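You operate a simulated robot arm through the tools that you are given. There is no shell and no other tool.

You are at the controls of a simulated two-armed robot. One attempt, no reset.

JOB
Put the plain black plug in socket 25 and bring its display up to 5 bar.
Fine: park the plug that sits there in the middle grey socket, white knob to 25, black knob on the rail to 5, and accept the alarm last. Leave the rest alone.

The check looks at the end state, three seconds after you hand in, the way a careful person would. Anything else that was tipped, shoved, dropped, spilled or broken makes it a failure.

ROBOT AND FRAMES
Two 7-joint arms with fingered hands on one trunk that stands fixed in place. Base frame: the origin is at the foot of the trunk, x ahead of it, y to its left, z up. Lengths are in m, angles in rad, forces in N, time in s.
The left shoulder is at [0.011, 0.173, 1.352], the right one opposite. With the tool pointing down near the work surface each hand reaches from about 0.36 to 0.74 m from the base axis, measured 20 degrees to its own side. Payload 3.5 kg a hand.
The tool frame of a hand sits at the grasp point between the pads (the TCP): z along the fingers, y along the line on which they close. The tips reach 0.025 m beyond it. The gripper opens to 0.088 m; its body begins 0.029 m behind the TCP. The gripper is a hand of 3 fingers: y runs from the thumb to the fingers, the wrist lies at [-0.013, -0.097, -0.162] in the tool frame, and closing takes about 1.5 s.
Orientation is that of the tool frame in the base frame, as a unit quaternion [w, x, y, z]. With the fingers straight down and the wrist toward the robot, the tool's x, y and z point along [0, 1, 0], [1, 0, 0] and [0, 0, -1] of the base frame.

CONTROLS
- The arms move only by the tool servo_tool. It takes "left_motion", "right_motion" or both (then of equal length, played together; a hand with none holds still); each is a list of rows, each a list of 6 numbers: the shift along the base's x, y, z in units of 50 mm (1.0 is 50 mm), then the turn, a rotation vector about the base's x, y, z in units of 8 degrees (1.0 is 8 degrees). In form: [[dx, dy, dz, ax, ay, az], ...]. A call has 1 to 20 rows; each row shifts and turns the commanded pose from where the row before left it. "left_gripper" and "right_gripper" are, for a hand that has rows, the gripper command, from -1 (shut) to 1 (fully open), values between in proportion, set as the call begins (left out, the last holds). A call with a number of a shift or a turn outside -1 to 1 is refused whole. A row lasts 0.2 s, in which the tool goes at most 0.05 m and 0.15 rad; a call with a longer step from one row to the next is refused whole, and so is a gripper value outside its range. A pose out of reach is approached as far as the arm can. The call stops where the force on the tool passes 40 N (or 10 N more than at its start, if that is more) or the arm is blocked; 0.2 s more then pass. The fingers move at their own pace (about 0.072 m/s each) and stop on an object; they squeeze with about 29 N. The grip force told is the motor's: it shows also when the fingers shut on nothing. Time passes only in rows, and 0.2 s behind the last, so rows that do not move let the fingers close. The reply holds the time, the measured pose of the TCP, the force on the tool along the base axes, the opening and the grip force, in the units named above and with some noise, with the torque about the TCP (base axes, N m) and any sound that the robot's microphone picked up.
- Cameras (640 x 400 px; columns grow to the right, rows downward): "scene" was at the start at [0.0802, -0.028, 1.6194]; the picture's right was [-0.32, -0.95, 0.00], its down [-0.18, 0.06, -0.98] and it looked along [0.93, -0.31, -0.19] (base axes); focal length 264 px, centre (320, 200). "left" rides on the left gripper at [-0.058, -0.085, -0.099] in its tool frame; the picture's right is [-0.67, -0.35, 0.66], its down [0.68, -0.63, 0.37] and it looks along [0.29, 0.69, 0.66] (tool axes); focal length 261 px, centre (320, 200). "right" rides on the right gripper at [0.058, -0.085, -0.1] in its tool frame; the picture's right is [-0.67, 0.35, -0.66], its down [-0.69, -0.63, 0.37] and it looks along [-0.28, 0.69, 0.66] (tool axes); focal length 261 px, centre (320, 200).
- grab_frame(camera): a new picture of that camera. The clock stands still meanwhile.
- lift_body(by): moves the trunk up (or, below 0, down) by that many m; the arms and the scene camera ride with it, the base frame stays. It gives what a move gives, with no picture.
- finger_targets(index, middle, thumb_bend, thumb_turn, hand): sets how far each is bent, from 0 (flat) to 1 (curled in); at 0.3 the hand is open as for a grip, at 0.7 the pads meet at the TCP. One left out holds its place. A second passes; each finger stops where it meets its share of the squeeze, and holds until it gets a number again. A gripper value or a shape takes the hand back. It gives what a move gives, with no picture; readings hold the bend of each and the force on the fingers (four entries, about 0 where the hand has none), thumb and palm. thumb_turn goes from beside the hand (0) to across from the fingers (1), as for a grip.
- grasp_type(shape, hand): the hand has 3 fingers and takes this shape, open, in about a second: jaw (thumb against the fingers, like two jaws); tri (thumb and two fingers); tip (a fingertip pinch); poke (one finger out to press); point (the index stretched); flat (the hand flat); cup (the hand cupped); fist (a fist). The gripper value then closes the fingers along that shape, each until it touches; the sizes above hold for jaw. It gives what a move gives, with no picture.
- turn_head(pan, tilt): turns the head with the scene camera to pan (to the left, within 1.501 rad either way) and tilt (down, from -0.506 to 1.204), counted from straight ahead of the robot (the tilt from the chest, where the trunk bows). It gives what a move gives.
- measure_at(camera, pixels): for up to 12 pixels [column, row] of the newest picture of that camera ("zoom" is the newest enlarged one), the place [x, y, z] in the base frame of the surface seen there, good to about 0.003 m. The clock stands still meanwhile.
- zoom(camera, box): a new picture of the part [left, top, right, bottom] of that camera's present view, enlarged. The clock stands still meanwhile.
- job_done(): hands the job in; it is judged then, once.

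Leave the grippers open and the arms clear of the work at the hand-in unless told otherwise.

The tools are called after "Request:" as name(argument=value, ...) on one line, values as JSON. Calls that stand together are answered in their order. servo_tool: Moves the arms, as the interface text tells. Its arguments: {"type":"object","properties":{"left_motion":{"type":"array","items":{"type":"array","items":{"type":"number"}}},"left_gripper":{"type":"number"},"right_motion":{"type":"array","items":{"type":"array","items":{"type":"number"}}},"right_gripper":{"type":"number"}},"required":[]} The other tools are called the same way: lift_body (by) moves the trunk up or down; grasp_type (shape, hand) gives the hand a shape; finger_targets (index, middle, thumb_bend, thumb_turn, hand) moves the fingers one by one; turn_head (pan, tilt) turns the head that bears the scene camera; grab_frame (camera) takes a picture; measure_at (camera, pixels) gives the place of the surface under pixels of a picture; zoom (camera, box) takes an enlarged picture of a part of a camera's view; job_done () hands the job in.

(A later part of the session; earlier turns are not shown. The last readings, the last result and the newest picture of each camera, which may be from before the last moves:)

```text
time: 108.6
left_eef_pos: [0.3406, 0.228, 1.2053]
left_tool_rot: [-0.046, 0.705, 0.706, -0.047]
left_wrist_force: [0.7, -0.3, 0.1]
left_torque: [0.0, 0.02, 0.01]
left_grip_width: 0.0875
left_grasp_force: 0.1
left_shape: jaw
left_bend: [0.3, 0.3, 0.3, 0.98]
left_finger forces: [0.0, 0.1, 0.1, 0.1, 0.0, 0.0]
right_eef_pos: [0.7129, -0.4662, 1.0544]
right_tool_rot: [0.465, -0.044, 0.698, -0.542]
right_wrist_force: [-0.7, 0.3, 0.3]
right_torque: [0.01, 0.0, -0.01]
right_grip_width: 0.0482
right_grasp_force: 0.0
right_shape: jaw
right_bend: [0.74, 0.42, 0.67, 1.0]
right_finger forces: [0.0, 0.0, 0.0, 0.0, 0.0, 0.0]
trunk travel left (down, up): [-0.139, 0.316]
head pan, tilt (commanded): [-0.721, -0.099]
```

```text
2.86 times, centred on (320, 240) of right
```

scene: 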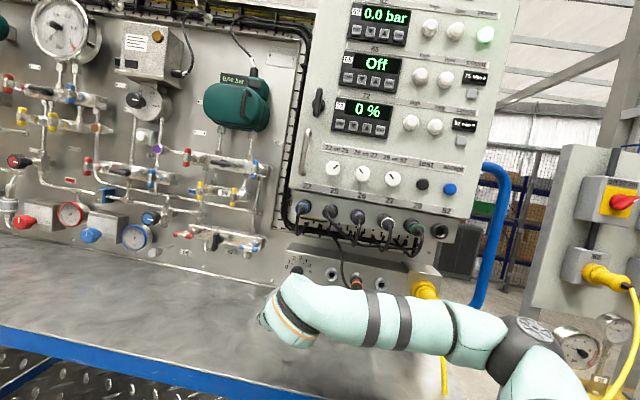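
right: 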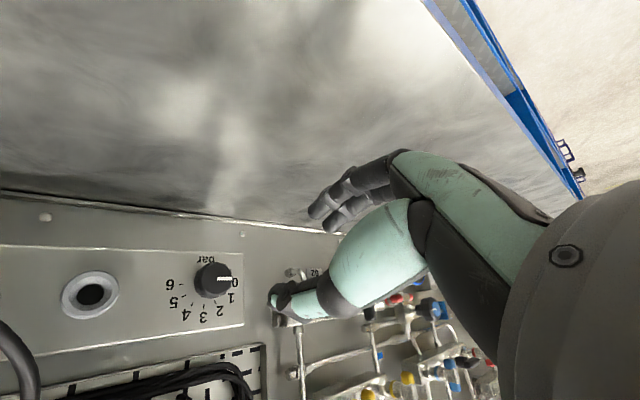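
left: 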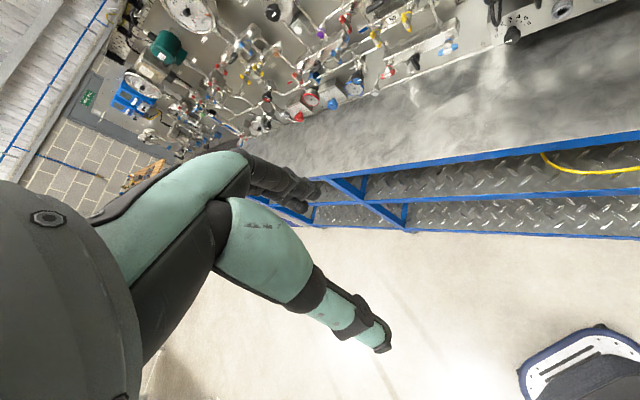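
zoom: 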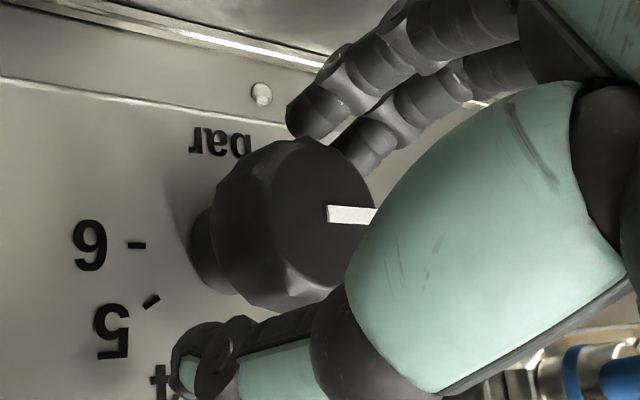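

The knob sits between the pads. I go 3 mm deeper, close on it, and turn 24° clockwise.

Request:
servo_tool(right_motion=[[0.04, -0.044, 0.01, 0, 0, 0], [0, 0, 0, 0, 0, 0]])

Request:
servo_tool(right_motion=[[0, 0, 0, 0, 0, 0], [0, 0, 0, 0, 0, 0], [0, 0, 0, 0, 0, 0], [0, 0, 0, 0, 0, 0], [0, 0, 0, 0, 0, 0], [0, 0, 0, 0, 0, 0], [0, 0, 0, 0, 0, 0]], right_gripper=-1)

Request:
servo_tool(right_motion=[[0, 0, 0, 0.53, -0.53, 0], [0, 0, 0, 0.53, -0.53, 0], [0, 0, 0, 0.53, -0.53, 0], [0, 0, 0, 0.53, -0.53, 0], [0, 0, 0, 0, 0, 0]])

Request:
zoom(camera="right", box=[220, 170, 420, 310])

```text
time: 109.2
left_eef_pos: [0.3423, 0.2275, 1.206]
left_tool_rot: [-0.047, 0.706, 0.705, -0.047]
left_wrist_force: [-0.4, 0.0, 0.3]
left_torque: [0.02, 0.0, -0.04]
left_grip_width: 0.0878
left_grasp_force: 0.0
left_shape: jaw
left_bend: [0.3, 0.3, 0.3, 0.98]
left_finger forces: [0.1, 0.0, 0.0, 0.0, 0.0, 0.0]
right_eef_pos: [0.7131, -0.469, 1.0565]
right_tool_rot: [0.466, -0.045, 0.698, -0.542]
right_wrist_force: [0.3, -0.4, -0.1]
right_torque: [-0.01, 0.01, 0.0]
right_grip_width: 0.0481
right_grasp_force: 0.1
right_shape: jaw
right_bend: [0.74, 0.42, 0.67, 1.0]
right_finger forces: [0.1, 0.0, 0.0, 0.0, 0.0, 0.1]
trunk travel left (down, up): [-0.139, 0.316]
head pan, tilt (commanded): [-0.721, -0.099]
```

```text
time: 110.8
left_eef_pos: [0.34, 0.2277, 1.2045]
left_tool_rot: [-0.047, 0.705, 0.706, -0.047]
left_wrist_force: [-0.4, 0.6, -0.4]
left_torque: [0.0, 0.03, -0.02]
left_grip_width: 0.0876
left_grasp_force: 0.2
left_shape: jaw
left_bend: [0.3, 0.3, 0.3, 0.98]
left_finger forces: [0.1, 0.0, 0.0, 0.0, 0.0, 0.0]
right_eef_pos: [0.7141, -0.4677, 1.0554]
right_tool_rot: [0.466, -0.044, 0.698, -0.542]
right_wrist_force: [2.1, -2.5, 0.9]
right_torque: [-0.07, -0.07, -0.08]
right_grip_width: 0.0255
right_grasp_force: 29.0
right_shape: jaw
right_bend: [0.74, 0.55, 0.74, 1.0]
right_finger forces: [15.9, 9.5, 0.0, 0.0, 27.2, 0.0]
trunk travel left (down, up): [-0.139, 0.316]
head pan, tilt (commanded): [-0.721, -0.099]
```

```text
time: 112.0
left_eef_pos: [0.3397, 0.2263, 1.2046]
left_tool_rot: [-0.047, 0.705, 0.706, -0.047]
left_wrist_force: [0.0, -1.3, -0.2]
left_torque: [-0.01, 0.0, 0.01]
left_grip_width: 0.0874
left_grasp_force: 0.1
left_shape: jaw
left_bend: [0.3, 0.3, 0.3, 0.98]
left_finger forces: [0.1, 0.0, 0.0, 0.1, 0.0, 0.0]
right_eef_pos: [0.7141, -0.4682, 1.0553]
right_tool_rot: [0.564, 0.106, 0.695, -0.433]
right_wrist_force: [3.6, -2.7, 1.5]
right_torque: [0.0, -0.08, -0.04]
right_grip_width: 0.0256
right_grasp_force: 29.2
right_shape: jaw
right_bend: [0.74, 0.54, 0.74, 1.0]
right_finger forces: [16.5, 10.1, 0.0, 0.0, 26.7, 0.0]
trunk travel left (down, up): [-0.139, 0.316]
head pan, tilt (commanded): [-0.721, -0.099]
```

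```text
2.86 times, centred on (320, 240) of right
```

zoom: 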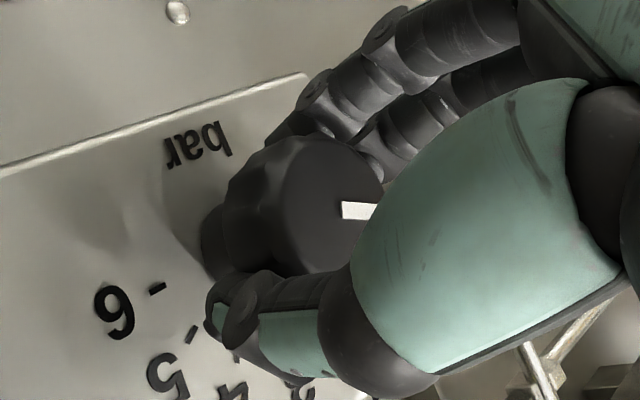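

The knob follows. Another 18°.

Request:
servo_tool(right_motion=[[0, 0, 0, 0.53, -0.53, 0], [0, 0, 0, 0.53, -0.53, 0], [0, 0, 0, 0.53, -0.53, 0], [0, 0, 0, 0, 0, 0]])

Request:
zoom(camera="right", box=[220, 170, 420, 310])

```text
time: 113.0
left_eef_pos: [0.3437, 0.2275, 1.2032]
left_tool_rot: [-0.047, 0.706, 0.705, -0.047]
left_wrist_force: [0.3, 0.0, 0.2]
left_torque: [-0.02, 0.01, 0.02]
left_grip_width: 0.0877
left_grasp_force: 0.0
left_shape: jaw
left_bend: [0.3, 0.3, 0.3, 0.98]
left_finger forces: [0.0, 0.1, 0.0, 0.1, 0.1, 0.0]
right_eef_pos: [0.7055, -0.4923, 1.0347]
right_tool_rot: [0.621, 0.199, 0.676, -0.343]
right_wrist_force: [5.6, 1.8, -11.5]
right_torque: [-0.19, 0.33, -0.04]
right_grip_width: 0.0185
right_grasp_force: 28.5
right_shape: jaw
right_bend: [0.76, 0.57, 0.85, 1.0]
right_finger forces: [0.0, 13.1, 0.2, 0.1, 0.0, 0.0]
right hand out of reach, approached as far as the arm can: row 2, 3
trunk travel left (down, up): [-0.139, 0.316]
head pan, tilt (commanded): [-0.721, -0.099]
```

```text
2.86 times, centred on (320, 240) of right
```

zoom: 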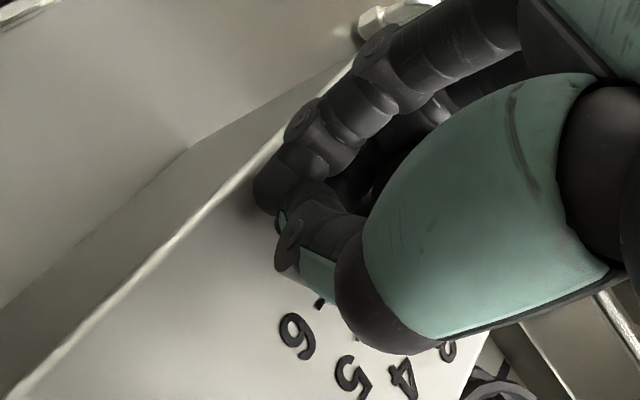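

The arm hit its limit at about -25° roll and the hand slipped off the knob to its lower right. I roll back and draw out gently.

Request:
servo_tool(right_motion=[[-0.15, 0.15, 0, -0.53, 0.53, 0], [-0.2, 0.2, 0, -0.53, 0.53, 0], [-0.25, 0.25, 0, -0.53, 0.53, 0], [-0.3, 0.3, 0, 0, 0, 0], [0, 0, 0, 0, 0, 0]])

Request:
zoom(camera="right", box=[160, 170, 400, 320])

```text
time: 114.2
left_eef_pos: [0.3412, 0.2282, 1.2039]
left_tool_rot: [-0.046, 0.706, 0.705, -0.047]
left_wrist_force: [-0.4, -0.5, 0.0]
left_torque: [0.0, 0.01, -0.01]
left_grip_width: 0.0875
left_grasp_force: 0.1
left_shape: jaw
left_bend: [0.3, 0.3, 0.3, 0.98]
left_finger forces: [0.1, 0.0, 0.0, 0.1, 0.0, 0.0]
right_eef_pos: [0.653, -0.4572, 1.0336]
right_tool_rot: [0.563, 0.105, 0.696, -0.433]
right_wrist_force: [0.0, 0.2, -0.6]
right_torque: [0.01, 0.04, -0.03]
right_grip_width: 0.0173
right_grasp_force: 28.9
right_shape: jaw
right_bend: [0.76, 0.75, 0.85, 1.0]
right_finger forces: [0.0, 0.0, 0.0, 0.0, 0.1, 0.1]
right hand out of reach, approached as far as the arm can: row 1
trunk travel left (down, up): [-0.139, 0.316]
head pan, tilt (commanded): [-0.721, -0.099]
```

```text
2.67 times, centred on (280, 245) of right
```

zoom: 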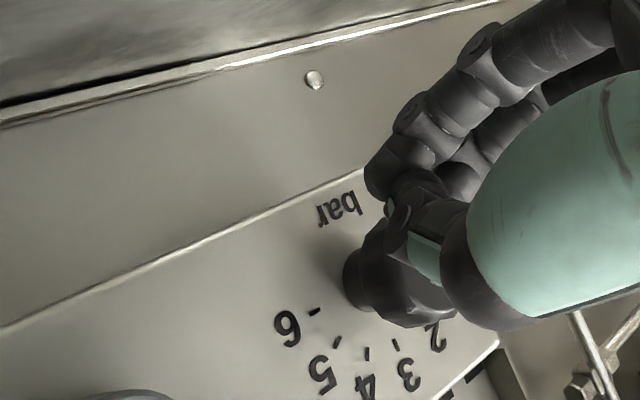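

Free of contact. I retreat to n≈-0.70, open the hand, and look at the mark.

Request:
servo_tool(right_motion=[[-0.3, 0.3, 0, 0, 0, 0], [-0.3, 0.3, 0, 0, 0, 0], [-0.3, 0.3, 0.1, 0, 0, 0], [-0.3, 0.3, 0.1, 0, 0, 0], [0, 0, 0, 0, 0, 0]], right_gripper=0.1)

Request:
grab_frame(camera="right")

Request:
zoom(camera="scene", box=[260, 240, 340, 290])

```text
time: 115.4
left_eef_pos: [0.3414, 0.2282, 1.2046]
left_tool_rot: [-0.047, 0.705, 0.706, -0.046]
left_wrist_force: [0.6, -0.2, 0.2]
left_torque: [-0.01, 0.01, 0.03]
left_grip_width: 0.0878
left_grasp_force: 0.0
left_shape: jaw
left_bend: [0.3, 0.3, 0.3, 0.98]
left_finger forces: [0.0, 0.2, 0.0, 0.0, 0.0, 0.0]
right_eef_pos: [0.6212, -0.4567, 1.0419]
right_tool_rot: [0.564, 0.105, 0.694, -0.435]
right_wrist_force: [-0.1, 0.5, -0.4]
right_torque: [-0.01, 0.05, 0.0]
right_grip_width: 0.0478
right_grasp_force: 0.1
right_shape: jaw
right_bend: [0.74, 0.43, 0.67, 1.0]
right_finger forces: [0.0, 0.1, 0.1, 0.0, 0.1, 0.1]
right hand out of reach, approached as far as the arm can: row 1, 2, 3, 4
trunk travel left (down, up): [-0.139, 0.316]
head pan, tilt (commanded): [-0.721, -0.099]
```

```text
taken
```

right: 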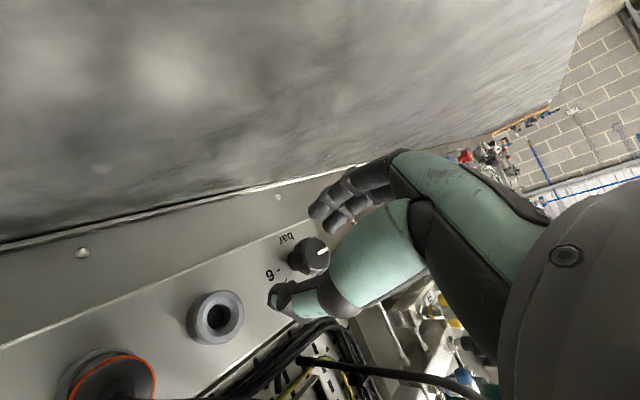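

```text
8.00 times, centred on (300, 265) of scene
```

zoom: 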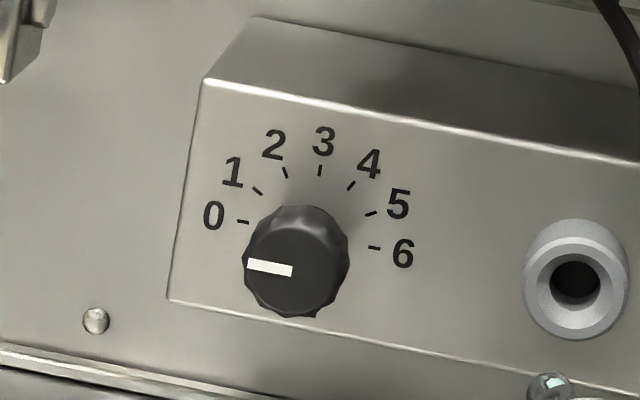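

The knob is back at 0, so the slip undid the turn. The usable roll here ends near -24°, so I'll work from about -72° to -28° per grip. I roll the hand back now, where it is.

Request:
servo_tool(right_motion=[[0, 0, 0, -0.6, 0.6, 0], [0, 0, 0, -0.6, 0.6, 0], [0, 0, 0, -0.6, 0.6, 0], [0, 0, 0.1, -0.6, 0.6, 0], [0, 0, 0, 0, 0, 0]])

Request:
grab_frame(camera="right")

```text
time: 116.6
left_eef_pos: [0.3409, 0.2273, 1.2053]
left_tool_rot: [-0.047, 0.706, 0.705, -0.047]
left_wrist_force: [-0.3, 0.0, -0.3]
left_torque: [0.01, -0.03, -0.02]
left_grip_width: 0.0876
left_grasp_force: 0.1
left_shape: jaw
left_bend: [0.3, 0.3, 0.3, 0.98]
left_finger forces: [0.0, 0.1, 0.1, 0.0, 0.0, 0.0]
right_eef_pos: [0.6207, -0.4567, 1.0485]
right_tool_rot: [0.45, -0.065, 0.696, -0.555]
right_wrist_force: [0.4, 0.0, -0.4]
right_torque: [0.0, -0.02, 0.0]
right_grip_width: 0.0482
right_grasp_force: 0.1
right_shape: jaw
right_bend: [0.74, 0.43, 0.67, 1.0]
right_finger forces: [0.1, 0.0, 0.0, 0.0, 0.0, 0.1]
trunk travel left (down, up): [-0.139, 0.316]
head pan, tilt (commanded): [-0.721, -0.099]
```

```text
taken
```

right: 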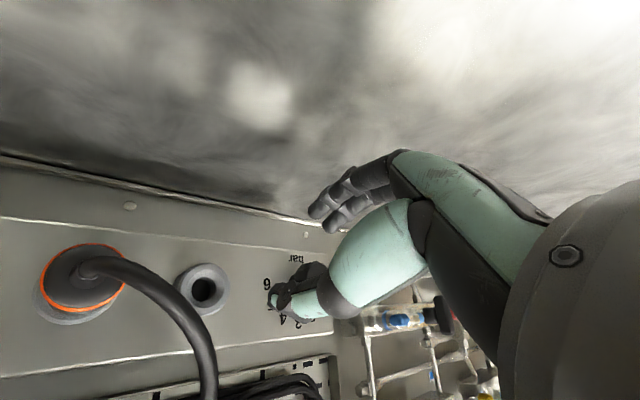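

Rolled to -59°. I back out 4 cm, then move left to the knob's column.

Request:
servo_tool(right_motion=[[-0.3, 0.3, 0, 0, 0, 0], [-0.3, 0.3, 0, 0, 0, 0], [0.26, 0.26, 0.08, 0, 0, 0], [0.26, 0.26, 0.08, 0, 0, 0], [0.26, 0.26, 0, 0, 0, 0], [0, 0, 0, 0, 0, 0]])

Request:
grab_frame(camera="right")

```text
time: 118.0
left_eef_pos: [0.3409, 0.2264, 1.2055]
left_tool_rot: [-0.047, 0.705, 0.706, -0.047]
left_wrist_force: [0.4, 0.4, 0.0]
left_torque: [-0.01, -0.03, 0.02]
left_grip_width: 0.0879
left_grasp_force: 0.1
left_shape: jaw
left_bend: [0.3, 0.3, 0.3, 0.98]
left_finger forces: [0.0, 0.1, 0.1, 0.2, 0.0, 0.0]
right_eef_pos: [0.6298, -0.388, 1.0559]
right_tool_rot: [0.451, -0.064, 0.696, -0.555]
right_wrist_force: [-1.0, 0.3, -0.8]
right_torque: [0.0, -0.01, 0.02]
right_grip_width: 0.0478
right_grasp_force: 0.1
right_shape: jaw
right_bend: [0.74, 0.43, 0.67, 1.0]
right_finger forces: [0.0, 0.0, 0.0, 0.0, 0.0, 0.1]
trunk travel left (down, up): [-0.139, 0.316]
head pan, tilt (commanded): [-0.721, -0.099]
```

```text
taken
```

right: 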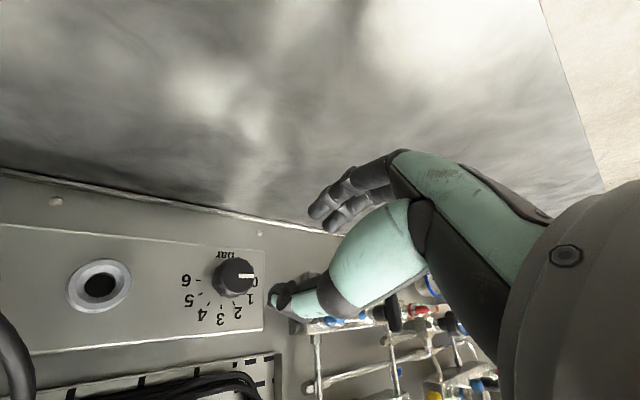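

In front of the knob (u=-0.171, z=1.056). I roll on to about -74° and then advance to n≈-0.79.

Request:
servo_tool(right_motion=[[0, 0, 0, -0.66, 0.66, 0], [0, 0, 0, -0.66, 0.66, 0], [0, 0, 0, 0, 0, 0]])

Request:
servo_tool(right_motion=[[0.34, -0.33, 0, 0, 0, 0], [0.34, -0.33, 0, 0, 0, 0], [0.34, -0.33, 0, 0, 0, 0], [0, 0, 0, 0, 0, 0]])

Request:
zoom(camera="right", box=[200, 170, 440, 320])

Request:
grab_frame(camera="scene")

```text
time: 118.8
left_eef_pos: [0.3405, 0.2289, 1.2042]
left_tool_rot: [-0.047, 0.706, 0.706, -0.047]
left_wrist_force: [-0.4, 0.2, -0.5]
left_torque: [-0.01, -0.03, 0.03]
left_grip_width: 0.0878
left_grasp_force: 0.1
left_shape: jaw
left_bend: [0.3, 0.3, 0.3, 0.98]
left_finger forces: [0.0, 0.1, 0.0, 0.1, 0.1, 0.1]
right_eef_pos: [0.6299, -0.3875, 1.0564]
right_tool_rot: [0.376, -0.156, 0.681, -0.608]
right_wrist_force: [0.2, 0.3, 0.3]
right_torque: [-0.01, 0.01, 0.0]
right_grip_width: 0.048
right_grasp_force: 0.0
right_shape: jaw
right_bend: [0.74, 0.43, 0.67, 1.0]
right_finger forces: [0.2, 0.1, 0.0, 0.1, 0.1, 0.1]
trunk travel left (down, up): [-0.139, 0.316]
head pan, tilt (commanded): [-0.721, -0.099]
```

```text
time: 119.8
left_eef_pos: [0.3406, 0.2282, 1.2047]
left_tool_rot: [-0.046, 0.705, 0.706, -0.048]
left_wrist_force: [-0.7, -0.2, -1.0]
left_torque: [0.01, 0.0, -0.01]
left_grip_width: 0.0876
left_grasp_force: 0.1
left_shape: jaw
left_bend: [0.3, 0.3, 0.3, 0.98]
left_finger forces: [0.1, 0.1, 0.0, 0.0, 0.0, 0.0]
right_eef_pos: [0.679, -0.4372, 1.0571]
right_tool_rot: [0.378, -0.155, 0.681, -0.608]
right_wrist_force: [-0.3, -0.2, 0.0]
right_torque: [-0.02, 0.0, -0.02]
right_grip_width: 0.0475
right_grasp_force: 0.1
right_shape: jaw
right_bend: [0.74, 0.43, 0.67, 1.0]
right_finger forces: [0.0, 0.0, 0.0, 0.0, 0.1, 0.0]
trunk travel left (down, up): [-0.139, 0.316]
head pan, tilt (commanded): [-0.721, -0.099]
```

```text
2.67 times, centred on (320, 245) of right
```

zoom: 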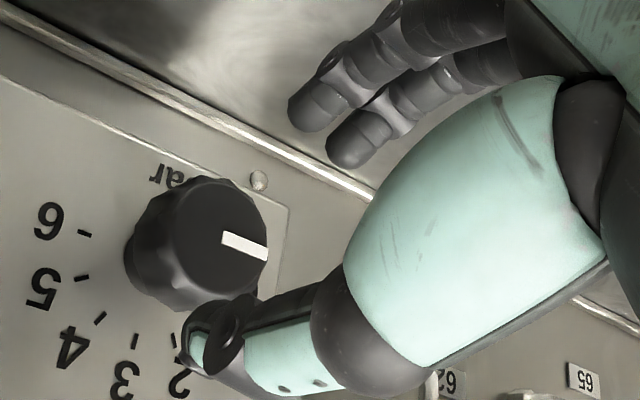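

```text
taken
```

scene: 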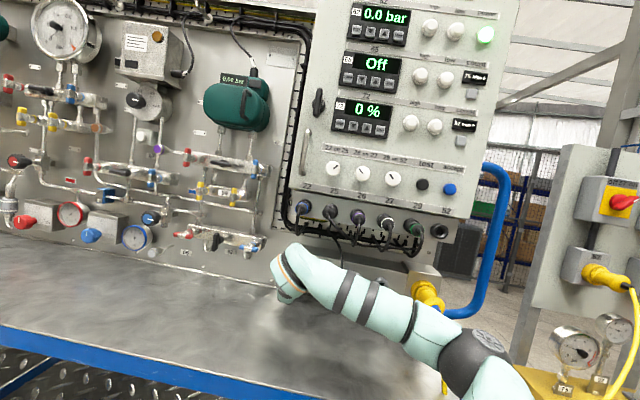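

Good. I correct 2.5 mm left and 1.6 mm down and go in 47 mm around the knob.

Request:
servo_tool(right_motion=[[0.232, -0.208, -0.011, 0, 0, 0], [0.232, -0.208, -0.011, 0, 0, 0], [0.232, -0.208, -0.011, 0, 0, 0], [0, 0, 0, 0, 0, 0]])

Request:
zoom(camera="right", box=[220, 170, 420, 310])

```text
time: 120.8
left_eef_pos: [0.3413, 0.2283, 1.2052]
left_tool_rot: [-0.046, 0.705, 0.706, -0.048]
left_wrist_force: [0.3, -0.2, -0.5]
left_torque: [0.0, -0.02, -0.04]
left_grip_width: 0.0876
left_grasp_force: 0.2
left_shape: jaw
left_bend: [0.3, 0.3, 0.3, 0.98]
left_finger forces: [0.0, 0.0, 0.0, 0.0, 0.1, 0.0]
right_eef_pos: [0.7141, -0.4695, 1.0546]
right_tool_rot: [0.377, -0.155, 0.681, -0.608]
right_wrist_force: [0.7, -0.4, 0.0]
right_torque: [0.01, -0.01, -0.01]
right_grip_width: 0.0479
right_grasp_force: 0.0
right_shape: jaw
right_bend: [0.74, 0.43, 0.67, 1.0]
right_finger forces: [0.0, 0.0, 0.1, 0.1, 0.1, 0.1]
trunk travel left (down, up): [-0.139, 0.316]
head pan, tilt (commanded): [-0.721, -0.099]
```

```text
2.86 times, centred on (320, 240) of right
```

zoom: 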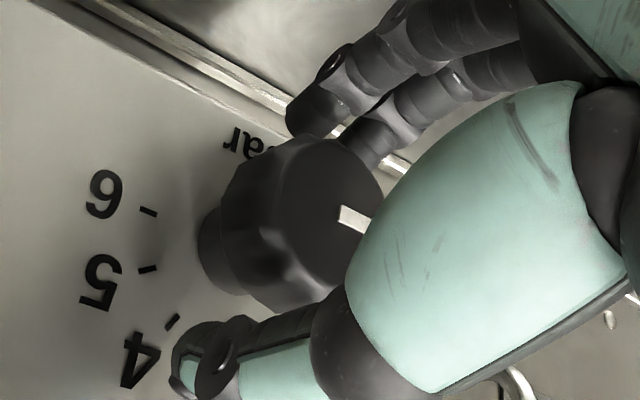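

I close on the knob and turn 24°, then check.

Request:
servo_tool(right_motion=[[0, 0, 0, 0, 0, 0], [0, 0, 0, 0, 0, 0], [0, 0, 0, 0, 0, 0], [0, 0, 0, 0, 0, 0], [0, 0, 0, 0, 0, 0], [0, 0, 0, 0, 0, 0], [0, 0, 0, 0, 0, 0]], right_gripper=-1)

Request:
servo_tool(right_motion=[[0, 0, 0, 0.53, -0.53, 0], [0, 0, 0, 0.53, -0.53, 0], [0, 0, 0, 0.53, -0.53, 0], [0, 0, 0, 0.53, -0.53, 0], [0, 0, 0, 0, 0, 0]])

Request:
zoom(camera="right", box=[220, 170, 420, 310])

```text
time: 122.4
left_eef_pos: [0.3423, 0.226, 1.2045]
left_tool_rot: [-0.047, 0.705, 0.706, -0.047]
left_wrist_force: [0.5, 0.5, -0.2]
left_torque: [-0.02, 0.02, -0.01]
left_grip_width: 0.0878
left_grasp_force: 0.0
left_shape: jaw
left_bend: [0.3, 0.3, 0.3, 0.98]
left_finger forces: [0.0, 0.0, 0.0, 0.0, 0.0, 0.1]
right_eef_pos: [0.7155, -0.4703, 1.0548]
right_tool_rot: [0.377, -0.156, 0.681, -0.608]
right_wrist_force: [6.5, -8.0, 4.6]
right_torque: [-0.08, -0.14, -0.07]
right_grip_width: 0.0248
right_grasp_force: 29.3
right_shape: jaw
right_bend: [0.74, 0.57, 0.74, 1.0]
right_finger forces: [15.6, 8.8, 0.1, 0.1, 27.7, 0.0]
trunk travel left (down, up): [-0.139, 0.316]
head pan, tilt (commanded): [-0.721, -0.099]
```

```text
time: 123.6
left_eef_pos: [0.3412, 0.2268, 1.2044]
left_tool_rot: [-0.047, 0.704, 0.707, -0.047]
left_wrist_force: [-0.5, 0.1, 0.8]
left_torque: [-0.04, 0.03, 0.04]
left_grip_width: 0.0877
left_grasp_force: 0.1
left_shape: jaw
left_bend: [0.3, 0.3, 0.3, 0.98]
left_finger forces: [0.0, 0.0, 0.1, 0.0, 0.1, 0.0]
right_eef_pos: [0.7161, -0.4704, 1.0529]
right_tool_rot: [0.492, -0.008, 0.7, -0.517]
right_wrist_force: [6.5, -7.3, 3.5]
right_torque: [-0.05, -0.08, -0.13]
right_grip_width: 0.0245
right_grasp_force: 28.5
right_shape: jaw
right_bend: [0.74, 0.57, 0.74, 1.0]
right_finger forces: [14.5, 8.0, 0.0, 0.0, 24.8, 0.1]
trunk travel left (down, up): [-0.139, 0.316]
head pan, tilt (commanded): [-0.721, -0.099]
```

```text
2.86 times, centred on (320, 240) of right
```

zoom: 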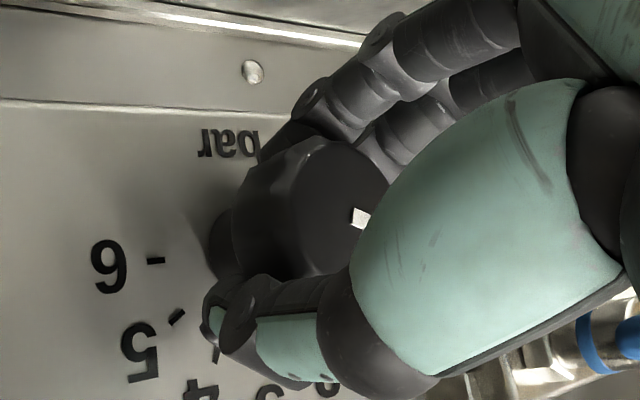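

It follows (roll now -50°). Another 15° to stay inside the arm's limit.

Request:
servo_tool(right_motion=[[0, 0, 0, 0.44, -0.44, 0], [0, 0, 0, 0.44, -0.44, 0], [0, 0, 0, 0.44, -0.44, 0], [0, 0, 0, 0, 0, 0]])

Request:
zoom(camera="right", box=[220, 170, 420, 310])

```text
time: 124.6
left_eef_pos: [0.3419, 0.2265, 1.2038]
left_tool_rot: [-0.047, 0.705, 0.706, -0.047]
left_wrist_force: [-0.2, -0.6, -0.7]
left_torque: [0.01, 0.0, -0.03]
left_grip_width: 0.0875
left_grasp_force: 0.2
left_shape: jaw
left_bend: [0.3, 0.3, 0.3, 0.98]
left_finger forces: [0.0, 0.0, 0.1, 0.1, 0.1, 0.0]
right_eef_pos: [0.7159, -0.4707, 1.0529]
right_tool_rot: [0.552, 0.086, 0.697, -0.449]
right_wrist_force: [6.8, -7.8, 1.7]
right_torque: [-0.07, -0.02, -0.14]
right_grip_width: 0.0244
right_grasp_force: 29.1
right_shape: jaw
right_bend: [0.74, 0.57, 0.74, 1.0]
right_finger forces: [14.8, 8.3, 0.0, 0.0, 24.2, 0.0]
trunk travel left (down, up): [-0.139, 0.316]
head pan, tilt (commanded): [-0.721, -0.099]
```

```text
2.86 times, centred on (320, 240) of right
```

zoom: 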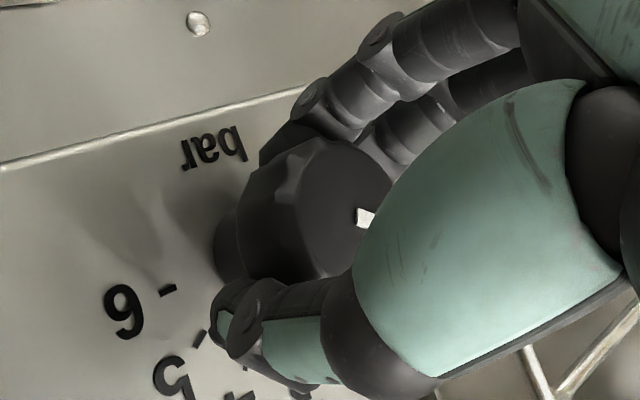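

39° done. Now I open and roll back 40° in place around the knob.

Request:
servo_tool(right_motion=[[0, 0, 0, 0, 0, 0], [0, 0, 0, 0, 0, 0], [0, 0, 0, 0, 0, 0], [0, 0, 0, 0, 0, 0]], right_gripper=0.1)

Request:
zoom(camera="right", box=[220, 170, 420, 310])

```text
time: 125.6
left_eef_pos: [0.3425, 0.2276, 1.2036]
left_tool_rot: [-0.046, 0.706, 0.706, -0.047]
left_wrist_force: [0.1, 0.2, -0.8]
left_torque: [0.01, -0.02, 0.02]
left_grip_width: 0.0874
left_grasp_force: 0.1
left_shape: jaw
left_bend: [0.3, 0.3, 0.3, 0.98]
left_finger forces: [0.0, 0.1, 0.1, 0.1, 0.0, 0.0]
right_eef_pos: [0.7157, -0.4686, 1.0544]
right_tool_rot: [0.552, 0.085, 0.697, -0.45]
right_wrist_force: [-0.4, 0.6, 1.0]
right_torque: [-0.01, -0.02, -0.02]
right_grip_width: 0.0482
right_grasp_force: 0.0
right_shape: jaw
right_bend: [0.74, 0.43, 0.67, 1.0]
right_finger forces: [0.0, 0.0, 0.0, 0.0, 0.0, 0.0]
trunk travel left (down, up): [-0.139, 0.316]
head pan, tilt (commanded): [-0.721, -0.099]
```

```text
2.86 times, centred on (320, 240) of right
```

zoom: 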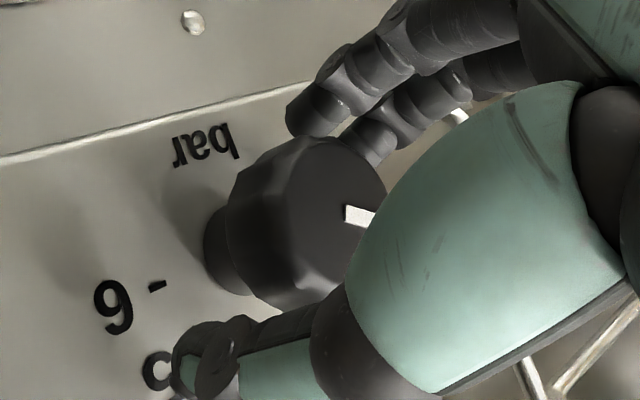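

The knob stays put after release, fingers clear. I roll back 40°.

Request:
servo_tool(right_motion=[[0, 0, 0, -0.59, 0.59, 0], [0, 0, 0, -0.59, 0.59, 0], [0, 0, 0, -0.59, 0.59, 0], [0, 0, 0, -0.59, 0.59, 0], [0, 0, 0, -0.59, 0.59, 0], [0, 0, 0, -0.59, 0.59, 0], [0, 0, 0, 0, 0, 0]])

Request:
zoom(camera="right", box=[220, 170, 420, 310])

```text
time: 127.2
left_eef_pos: [0.3409, 0.2277, 1.2043]
left_tool_rot: [-0.047, 0.706, 0.705, -0.047]
left_wrist_force: [-0.1, -0.3, 0.3]
left_torque: [-0.01, 0.01, -0.02]
left_grip_width: 0.0876
left_grasp_force: 0.0
left_shape: jaw
left_bend: [0.3, 0.3, 0.3, 0.98]
left_finger forces: [0.0, 0.0, 0.1, 0.0, 0.1, 0.1]
right_eef_pos: [0.7144, -0.4696, 1.0544]
right_tool_rot: [0.371, -0.163, 0.679, -0.612]
right_wrist_force: [0.0, -0.1, -0.3]
right_torque: [-0.03, 0.01, 0.0]
right_grip_width: 0.0481
right_grasp_force: 0.1
right_shape: jaw
right_bend: [0.74, 0.43, 0.67, 1.0]
right_finger forces: [0.0, 0.0, 0.1, 0.0, 0.1, 0.0]
trunk travel left (down, up): [-0.139, 0.316]
head pan, tilt (commanded): [-0.721, -0.099]
```

```text
2.86 times, centred on (320, 240) of right
```

zoom: 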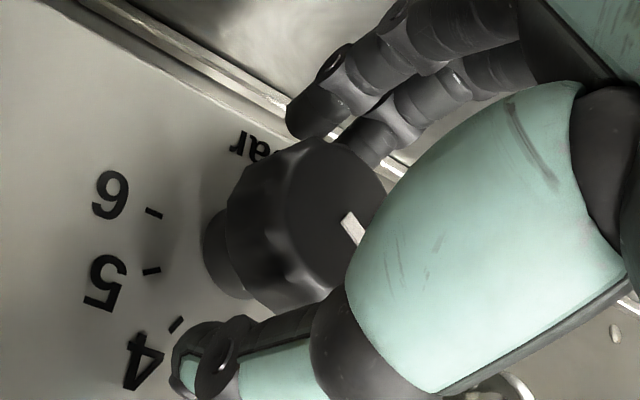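

Back at -75° roll; the mark has advanced. Second grip: close, then turn 39°.

Request:
servo_tool(right_motion=[[0, 0, 0, 0, 0, 0], [0, 0, 0, 0, 0, 0], [0, 0, 0, 0, 0, 0], [0, 0, 0, 0, 0, 0], [0, 0, 0, 0, 0, 0], [0, 0, 0, 0, 0, 0], [0, 0, 0, 0, 0, 0]], right_gripper=-1)

Request:
servo_tool(right_motion=[[0, 0, 0, 0.53, -0.53, 0], [0, 0, 0, 0.53, -0.53, 0], [0, 0, 0, 0.53, -0.53, 0], [0, 0, 0, 0.53, -0.53, 0], [0, 0, 0, 0.53, -0.53, 0], [0, 0, 0, 0.53, -0.53, 0], [0, 0, 0, 0.35, -0.35, 0], [0, 0, 0, 0, 0, 0]])

Request:
zoom(camera="right", box=[220, 170, 420, 310])

```text
time: 128.8
left_eef_pos: [0.3426, 0.2263, 1.2041]
left_tool_rot: [-0.047, 0.705, 0.706, -0.047]
left_wrist_force: [-0.3, -0.6, 0.0]
left_torque: [-0.01, 0.01, 0.01]
left_grip_width: 0.088
left_grasp_force: 0.0
left_shape: jaw
left_bend: [0.3, 0.3, 0.3, 0.98]
left_finger forces: [0.0, 0.0, 0.1, 0.0, 0.1, 0.0]
right_eef_pos: [0.7157, -0.4704, 1.0536]
right_tool_rot: [0.371, -0.162, 0.68, -0.611]
right_wrist_force: [9.0, -10.0, 6.2]
right_torque: [-0.14, -0.11, -0.05]
right_grip_width: 0.0238
right_grasp_force: 29.4
right_shape: jaw
right_bend: [0.74, 0.58, 0.73, 1.0]
right_finger forces: [15.4, 8.1, 0.1, 0.1, 28.3, 0.0]
trunk travel left (down, up): [-0.139, 0.316]
head pan, tilt (commanded): [-0.721, -0.099]
```

```text
time: 130.6
left_eef_pos: [0.3423, 0.2263, 1.2041]
left_tool_rot: [-0.048, 0.705, 0.706, -0.046]
left_wrist_force: [0.9, -0.3, 0.2]
left_torque: [0.0, -0.02, 0.0]
left_grip_width: 0.0875
left_grasp_force: 0.1
left_shape: jaw
left_bend: [0.3, 0.3, 0.3, 0.98]
left_finger forces: [0.0, 0.1, 0.0, 0.0, 0.1, 0.0]
right_eef_pos: [0.717, -0.4707, 1.052]
right_tool_rot: [0.552, 0.085, 0.697, -0.449]
right_wrist_force: [8.9, -10.4, 1.4]
right_torque: [-0.02, -0.05, -0.11]
right_grip_width: 0.0232
right_grasp_force: 29.2
right_shape: jaw
right_bend: [0.74, 0.58, 0.74, 1.0]
right_finger forces: [15.8, 8.4, 0.0, 0.0, 26.6, 0.0]
trunk travel left (down, up): [-0.139, 0.316]
head pan, tilt (commanded): [-0.721, -0.099]
```

```text
2.86 times, centred on (320, 240) of right
```

zoom: 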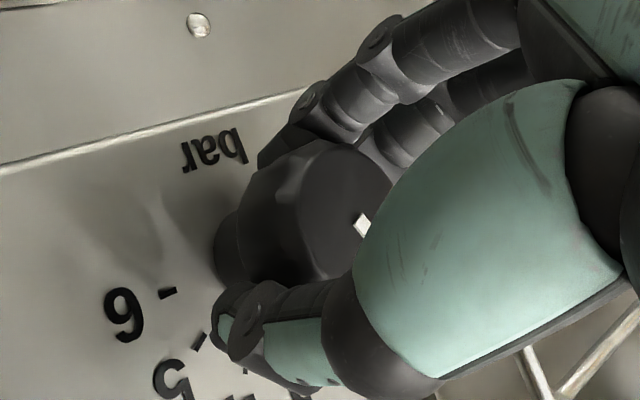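

Second turn done (about 80° in total). I open and roll back 40° again.

Request:
servo_tool(right_motion=[[0, 0, 0, 0, 0, 0], [0, 0, 0, 0, 0, 0], [0, 0, 0, 0, 0, 0], [0, 0, 0, 0, 0, 0]], right_gripper=0.1)

Request:
servo_tool(right_motion=[[-0.02, 0.02, 0, -0.59, 0.59, 0], [0, 0, 0, -0.59, 0.59, 0], [0, 0, 0, -0.59, 0.59, 0], [0, 0, 0, -0.59, 0.59, 0], [0, 0, 0, -0.59, 0.59, 0], [0, 0, 0, -0.59, 0.59, 0], [0, 0, 0, 0, 0, 0]])

Request:
zoom(camera="right", box=[220, 170, 420, 310])

```text
time: 131.6
left_eef_pos: [0.341, 0.2291, 1.2056]
left_tool_rot: [-0.047, 0.705, 0.706, -0.048]
left_wrist_force: [-0.6, -1.1, -0.6]
left_torque: [-0.01, 0.03, 0.02]
left_grip_width: 0.0874
left_grasp_force: 0.0
left_shape: jaw
left_bend: [0.3, 0.3, 0.3, 0.98]
left_finger forces: [0.0, 0.1, 0.0, 0.0, 0.1, 0.1]
right_eef_pos: [0.7144, -0.4679, 1.0529]
right_tool_rot: [0.552, 0.085, 0.697, -0.451]
right_wrist_force: [-0.6, -0.6, -0.2]
right_torque: [-0.02, -0.02, 0.01]
right_grip_width: 0.0482
right_grasp_force: 0.1
right_shape: jaw
right_bend: [0.74, 0.43, 0.67, 1.0]
right_finger forces: [0.0, 0.0, 0.1, 0.0, 0.1, 0.0]
trunk travel left (down, up): [-0.139, 0.316]
head pan, tilt (commanded): [-0.721, -0.099]
```

```text
time: 133.2
left_eef_pos: [0.3411, 0.227, 1.2042]
left_tool_rot: [-0.047, 0.706, 0.706, -0.047]
left_wrist_force: [-0.1, -0.8, 0.3]
left_torque: [0.02, -0.01, 0.0]
left_grip_width: 0.0874
left_grasp_force: 0.1
left_shape: jaw
left_bend: [0.3, 0.3, 0.3, 0.98]
left_finger forces: [0.0, 0.0, 0.0, 0.1, 0.0, 0.1]
right_eef_pos: [0.7142, -0.4679, 1.0543]
right_tool_rot: [0.37, -0.163, 0.679, -0.613]
right_wrist_force: [-0.6, -0.1, 0.0]
right_torque: [0.02, 0.01, 0.0]
right_grip_width: 0.0479
right_grasp_force: 0.0
right_shape: jaw
right_bend: [0.74, 0.43, 0.67, 1.0]
right_finger forces: [0.0, 0.0, 0.1, 0.1, 0.0, 0.0]
trunk travel left (down, up): [-0.139, 0.316]
head pan, tilt (commanded): [-0.721, -0.099]
```

```text
2.86 times, centred on (320, 240) of right
```

zoom: 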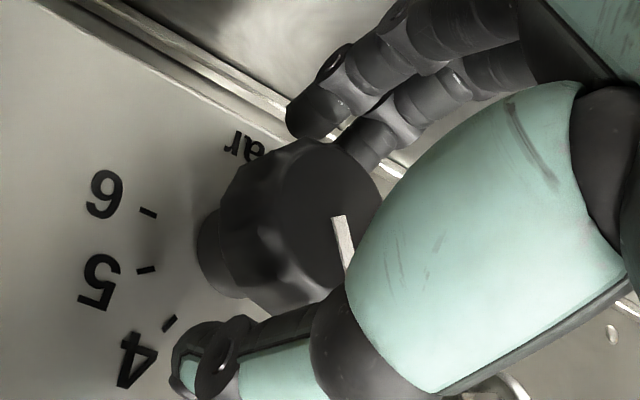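

The mark has moved on (roughly -30° by now). The grip was sliding onto the narrower base, so I back out 3 mm to hold the fluted part, close, and turn again.

Request:
servo_tool(right_motion=[[-0.04, 0.04, 0.01, 0, 0, 0], [0, 0, 0, 0, 0, 0]])

Request:
servo_tool(right_motion=[[0, 0, 0, 0, 0, 0], [0, 0, 0, 0, 0, 0], [0, 0, 0, 0, 0, 0], [0, 0, 0, 0, 0, 0], [0, 0, 0, 0, 0, 0], [0, 0, 0, 0, 0, 0], [0, 0, 0, 0, 0, 0]], right_gripper=-1)

Request:
zoom(camera="right", box=[270, 210, 370, 280])

```text
time: 133.8
left_eef_pos: [0.3408, 0.2277, 1.2045]
left_tool_rot: [-0.047, 0.705, 0.706, -0.047]
left_wrist_force: [1.1, 0.5, -0.2]
left_torque: [-0.01, -0.04, 0.01]
left_grip_width: 0.0877
left_grasp_force: 0.1
left_shape: jaw
left_bend: [0.3, 0.3, 0.3, 0.98]
left_finger forces: [0.1, 0.1, 0.1, 0.1, 0.0, 0.0]
right_eef_pos: [0.7127, -0.4657, 1.0552]
right_tool_rot: [0.371, -0.164, 0.679, -0.612]
right_wrist_force: [-0.2, 0.4, 0.3]
right_torque: [0.02, -0.02, -0.02]
right_grip_width: 0.048
right_grasp_force: 0.2
right_shape: jaw
right_bend: [0.74, 0.43, 0.67, 1.0]
right_finger forces: [0.0, 0.1, 0.0, 0.1, 0.0, 0.1]
trunk travel left (down, up): [-0.139, 0.316]
head pan, tilt (commanded): [-0.721, -0.099]
```

```text
time: 135.4
left_eef_pos: [0.3419, 0.2284, 1.205]
left_tool_rot: [-0.047, 0.705, 0.706, -0.047]
left_wrist_force: [-1.2, 0.7, -0.5]
left_torque: [0.03, 0.02, -0.01]
left_grip_width: 0.0875
left_grasp_force: 0.1
left_shape: jaw
left_bend: [0.3, 0.3, 0.3, 0.98]
left_finger forces: [0.0, 0.0, 0.0, 0.0, 0.0, 0.0]
right_eef_pos: [0.7117, -0.4646, 1.056]
right_tool_rot: [0.371, -0.164, 0.679, -0.612]
right_wrist_force: [0.4, -2.3, 0.2]
right_torque: [0.02, 0.02, 0.02]
right_grip_width: 0.0256
right_grasp_force: 28.8
right_shape: jaw
right_bend: [0.74, 0.56, 0.74, 1.0]
right_finger forces: [16.8, 8.8, 0.0, 0.0, 26.2, 0.1]
trunk travel left (down, up): [-0.139, 0.316]
head pan, tilt (commanded): [-0.721, -0.099]
```

```text
5.71 times, centred on (320, 245) of right
```

zoom: 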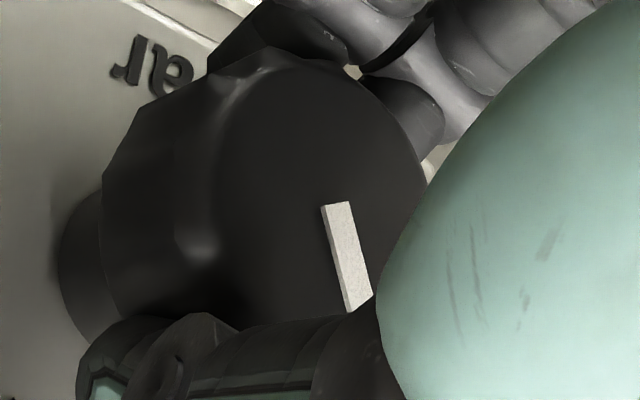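

Now the side and pulling forces are nearly nil. I turn 39° and compare the mark's place in the hand.

Request:
servo_tool(right_motion=[[0, 0, 0, 0.53, -0.53, 0], [0, 0, 0, 0.53, -0.53, 0], [0, 0, 0, 0.53, -0.53, 0], [0, 0, 0, 0.53, -0.53, 0], [0, 0, 0, 0.53, -0.53, 0], [0, 0, 0, 0.53, -0.53, 0], [0, 0, 0, 0.35, -0.35, 0], [0, 0, 0, 0, 0, 0]])

Request:
zoom(camera="right", box=[270, 210, 370, 280])

```text
time: 137.2
left_eef_pos: [0.3418, 0.2275, 1.2045]
left_tool_rot: [-0.046, 0.706, 0.705, -0.047]
left_wrist_force: [0.6, 1.6, 0.3]
left_torque: [0.0, 0.03, -0.01]
left_grip_width: 0.0875
left_grasp_force: 0.0
left_shape: jaw
left_bend: [0.3, 0.3, 0.3, 0.98]
left_finger forces: [0.0, 0.0, 0.0, 0.0, 0.0, 0.1]
right_eef_pos: [0.7116, -0.4663, 1.0541]
right_tool_rot: [0.552, 0.084, 0.697, -0.45]
right_wrist_force: [0.4, 1.0, -2.5]
right_torque: [0.02, 0.08, 0.06]
right_grip_width: 0.0254
right_grasp_force: 28.8
right_shape: jaw
right_bend: [0.74, 0.55, 0.74, 1.0]
right_finger forces: [18.2, 10.5, 0.1, 0.1, 26.2, 0.0]
trunk travel left (down, up): [-0.139, 0.316]
head pan, tilt (commanded): [-0.721, -0.099]
```

```text
5.71 times, centred on (320, 245) of right
```

zoom: 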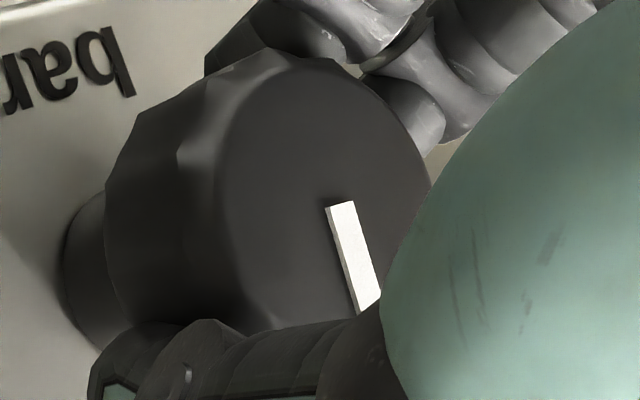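

The mark kept its place in the hand, so this turn was full. I release, roll back 40° and read the mark.

Request:
servo_tool(right_motion=[[0, 0, 0, 0, 0, 0], [0, 0, 0, 0, 0, 0], [0, 0, 0, 0, 0, 0], [0, 0, 0, 0, 0, 0]], right_gripper=0.1)

Request:
servo_tool(right_motion=[[0, 0, 0, -0.59, 0.59, 0], [0, 0, 0, -0.59, 0.59, 0], [0, 0, 0, -0.59, 0.59, 0], [0, 0, 0, -0.59, 0.59, 0], [0, 0, 0, -0.59, 0.59, 0], [0, 0, 0, -0.59, 0.59, 0], [0, 0, 0, 0, 0, 0]])

Request:
servo_tool(right_motion=[[-0.3, 0.3, 0, 0, 0, 0], [-0.3, 0.3, 0, 0, 0, 0], [-0.3, 0.3, 0, 0, 0, 0], [0, 0, 0, 0, 0, 0]])

Request:
zoom(camera="right", box=[160, 210, 320, 320])

```text
time: 138.2
left_eef_pos: [0.3408, 0.2284, 1.2054]
left_tool_rot: [-0.047, 0.706, 0.705, -0.047]
left_wrist_force: [0.8, 0.0, -1.0]
left_torque: [0.01, -0.01, -0.03]
left_grip_width: 0.0879
left_grasp_force: 0.0
left_shape: jaw
left_bend: [0.3, 0.3, 0.3, 0.98]
left_finger forces: [0.1, 0.0, 0.0, 0.1, 0.0, 0.1]
right_eef_pos: [0.7118, -0.4662, 1.0553]
right_tool_rot: [0.551, 0.084, 0.697, -0.451]
right_wrist_force: [-0.5, -0.1, 0.4]
right_torque: [-0.01, 0.02, 0.01]
right_grip_width: 0.0477
right_grasp_force: 0.0
right_shape: jaw
right_bend: [0.74, 0.43, 0.67, 1.0]
right_finger forces: [0.0, 0.1, 0.0, 0.0, 0.0, 0.0]
trunk travel left (down, up): [-0.139, 0.316]
head pan, tilt (commanded): [-0.721, -0.099]
```

```text
time: 139.8
left_eef_pos: [0.3419, 0.2283, 1.2057]
left_tool_rot: [-0.047, 0.705, 0.706, -0.047]
left_wrist_force: [0.7, -0.4, 0.3]
left_torque: [0.0, -0.03, -0.04]
left_grip_width: 0.0873
left_grasp_force: 0.0
left_shape: jaw
left_bend: [0.3, 0.3, 0.3, 0.98]
left_finger forces: [0.0, 0.1, 0.0, 0.0, 0.0, 0.0]
right_eef_pos: [0.7121, -0.4661, 1.0546]
right_tool_rot: [0.37, -0.163, 0.679, -0.613]
right_wrist_force: [0.3, 0.1, -0.1]
right_torque: [-0.01, -0.01, -0.01]
right_grip_width: 0.048
right_grasp_force: 0.1
right_shape: jaw
right_bend: [0.74, 0.43, 0.67, 1.0]
right_finger forces: [0.0, 0.1, 0.0, 0.0, 0.1, 0.0]
trunk travel left (down, up): [-0.139, 0.316]
head pan, tilt (commanded): [-0.721, -0.099]
```

```text
time: 140.8
left_eef_pos: [0.343, 0.2273, 1.2045]
left_tool_rot: [-0.047, 0.705, 0.706, -0.048]
left_wrist_force: [0.1, 0.0, 0.4]
left_torque: [0.01, -0.01, -0.03]
left_grip_width: 0.0876
left_grasp_force: 0.1
left_shape: jaw
left_bend: [0.3, 0.3, 0.3, 0.98]
left_finger forces: [0.0, 0.1, 0.0, 0.0, 0.0, 0.0]
right_eef_pos: [0.6673, -0.4196, 1.0532]
right_tool_rot: [0.37, -0.163, 0.679, -0.612]
right_wrist_force: [0.2, 0.1, 0.4]
right_torque: [0.02, 0.02, 0.0]
right_grip_width: 0.0482
right_grasp_force: 0.1
right_shape: jaw
right_bend: [0.74, 0.43, 0.67, 1.0]
right_finger forces: [0.0, 0.0, 0.0, 0.0, 0.0, 0.0]
trunk travel left (down, up): [-0.139, 0.316]
head pan, tilt (commanded): [-0.721, -0.099]
```

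```text
3.64 times, centred on (240, 265) of right
```

zoom: 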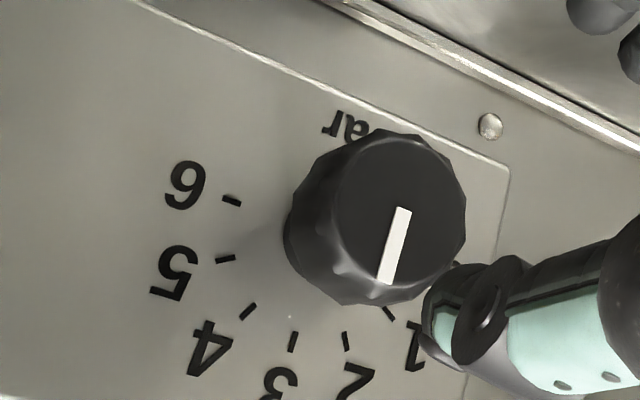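

Fitting the ticks, the mark now stands at about -9° (reading ≈2.7), so 69° remain. I go back in for another grip.

Request:
servo_tool(right_motion=[[0.299, -0.309, 0.013, 0, 0, 0], [0.299, -0.309, 0.013, 0, 0, 0], [0.299, -0.309, 0.013, 0, 0, 0], [0, 0, 0, 0, 0, 0]])

Request:
servo_tool(right_motion=[[0, 0, 0, 0, 0, 0], [0, 0, 0, 0, 0, 0], [0, 0, 0, 0, 0, 0], [0, 0, 0, 0, 0, 0], [0, 0, 0, 0, 0, 0], [0, 0, 0, 0, 0, 0], [0, 0, 0, 0, 0, 0]], right_gripper=-1)

Request:
zoom(camera="right", box=[270, 210, 370, 280])

```text
time: 141.8
left_eef_pos: [0.3397, 0.2277, 1.2043]
left_tool_rot: [-0.046, 0.705, 0.706, -0.047]
left_wrist_force: [0.4, 0.5, -0.2]
left_torque: [0.01, 0.02, -0.01]
left_grip_width: 0.0875
left_grasp_force: 0.0
left_shape: jaw
left_bend: [0.3, 0.3, 0.3, 0.98]
left_finger forces: [0.0, 0.0, 0.0, 0.0, 0.1, 0.0]
right_eef_pos: [0.7105, -0.4648, 1.058]
right_tool_rot: [0.37, -0.164, 0.679, -0.613]
right_wrist_force: [0.3, 0.1, 0.3]
right_torque: [-0.01, 0.04, 0.02]
right_grip_width: 0.0481
right_grasp_force: 0.1
right_shape: jaw
right_bend: [0.74, 0.43, 0.67, 1.0]
right_finger forces: [0.1, 0.1, 0.0, 0.0, 0.0, 0.0]
trunk travel left (down, up): [-0.139, 0.316]
head pan, tilt (commanded): [-0.721, -0.099]
```

```text
time: 143.4
left_eef_pos: [0.3417, 0.2277, 1.2046]
left_tool_rot: [-0.047, 0.706, 0.705, -0.047]
left_wrist_force: [0.3, -0.3, 0.9]
left_torque: [-0.03, 0.01, -0.02]
left_grip_width: 0.0877
left_grasp_force: 0.0
left_shape: jaw
left_bend: [0.3, 0.3, 0.3, 0.98]
left_finger forces: [0.0, 0.1, 0.1, 0.0, 0.0, 0.1]
right_eef_pos: [0.7114, -0.4651, 1.0568]
right_tool_rot: [0.37, -0.164, 0.679, -0.613]
right_wrist_force: [0.8, -2.5, 1.0]
right_torque: [0.04, 0.06, 0.04]
right_grip_width: 0.026
right_grasp_force: 28.6
right_shape: jaw
right_bend: [0.74, 0.52, 0.74, 1.0]
right_finger forces: [15.8, 9.3, 0.1, 0.0, 26.4, 0.0]
trunk travel left (down, up): [-0.139, 0.316]
head pan, tilt (commanded): [-0.721, -0.099]
```

```text
5.71 times, centred on (320, 245) of right
```

zoom: 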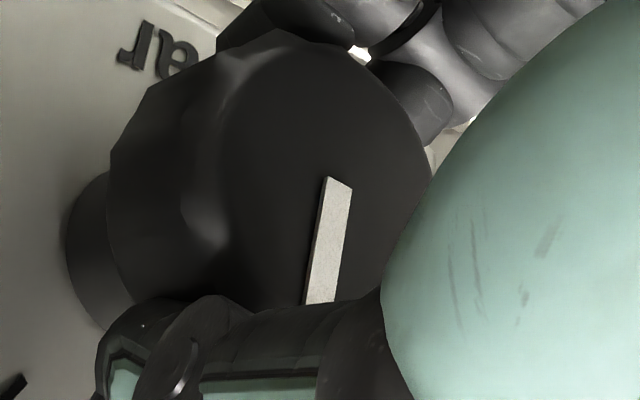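

Held again with small side forces. I turn 39°.

Request:
servo_tool(right_motion=[[0, 0, 0, 0.53, -0.53, 0], [0, 0, 0, 0.53, -0.53, 0], [0, 0, 0, 0.53, -0.53, 0], [0, 0, 0, 0.53, -0.53, 0], [0, 0, 0, 0.53, -0.53, 0], [0, 0, 0, 0.53, -0.53, 0], [0, 0, 0, 0.35, -0.35, 0], [0, 0, 0, 0, 0, 0]])

Request:
zoom(camera="right", box=[270, 210, 370, 280])

```text
time: 145.2
left_eef_pos: [0.3409, 0.2283, 1.2054]
left_tool_rot: [-0.046, 0.705, 0.706, -0.047]
left_wrist_force: [0.8, 0.2, 0.4]
left_torque: [-0.02, -0.02, 0.01]
left_grip_width: 0.0876
left_grasp_force: 0.1
left_shape: jaw
left_bend: [0.3, 0.3, 0.3, 0.98]
left_finger forces: [0.1, 0.0, 0.1, 0.1, 0.1, 0.1]
right_eef_pos: [0.7106, -0.467, 1.0577]
right_tool_rot: [0.552, 0.084, 0.697, -0.45]
right_wrist_force: [-4.2, 3.5, -5.1]
right_torque: [0.07, 0.08, 0.01]
right_grip_width: 0.026
right_grasp_force: 29.5
right_shape: jaw
right_bend: [0.74, 0.53, 0.75, 1.0]
right_finger forces: [18.5, 10.3, 0.1, 0.0, 26.6, 0.1]
trunk travel left (down, up): [-0.139, 0.316]
head pan, tilt (commanded): [-0.721, -0.099]
```

```text
5.71 times, centred on (320, 245) of right
```

zoom: 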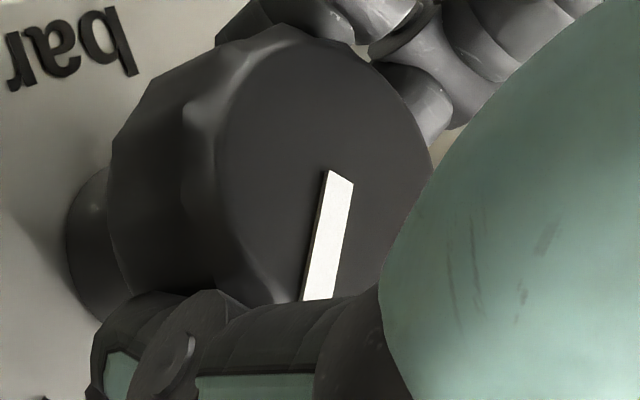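

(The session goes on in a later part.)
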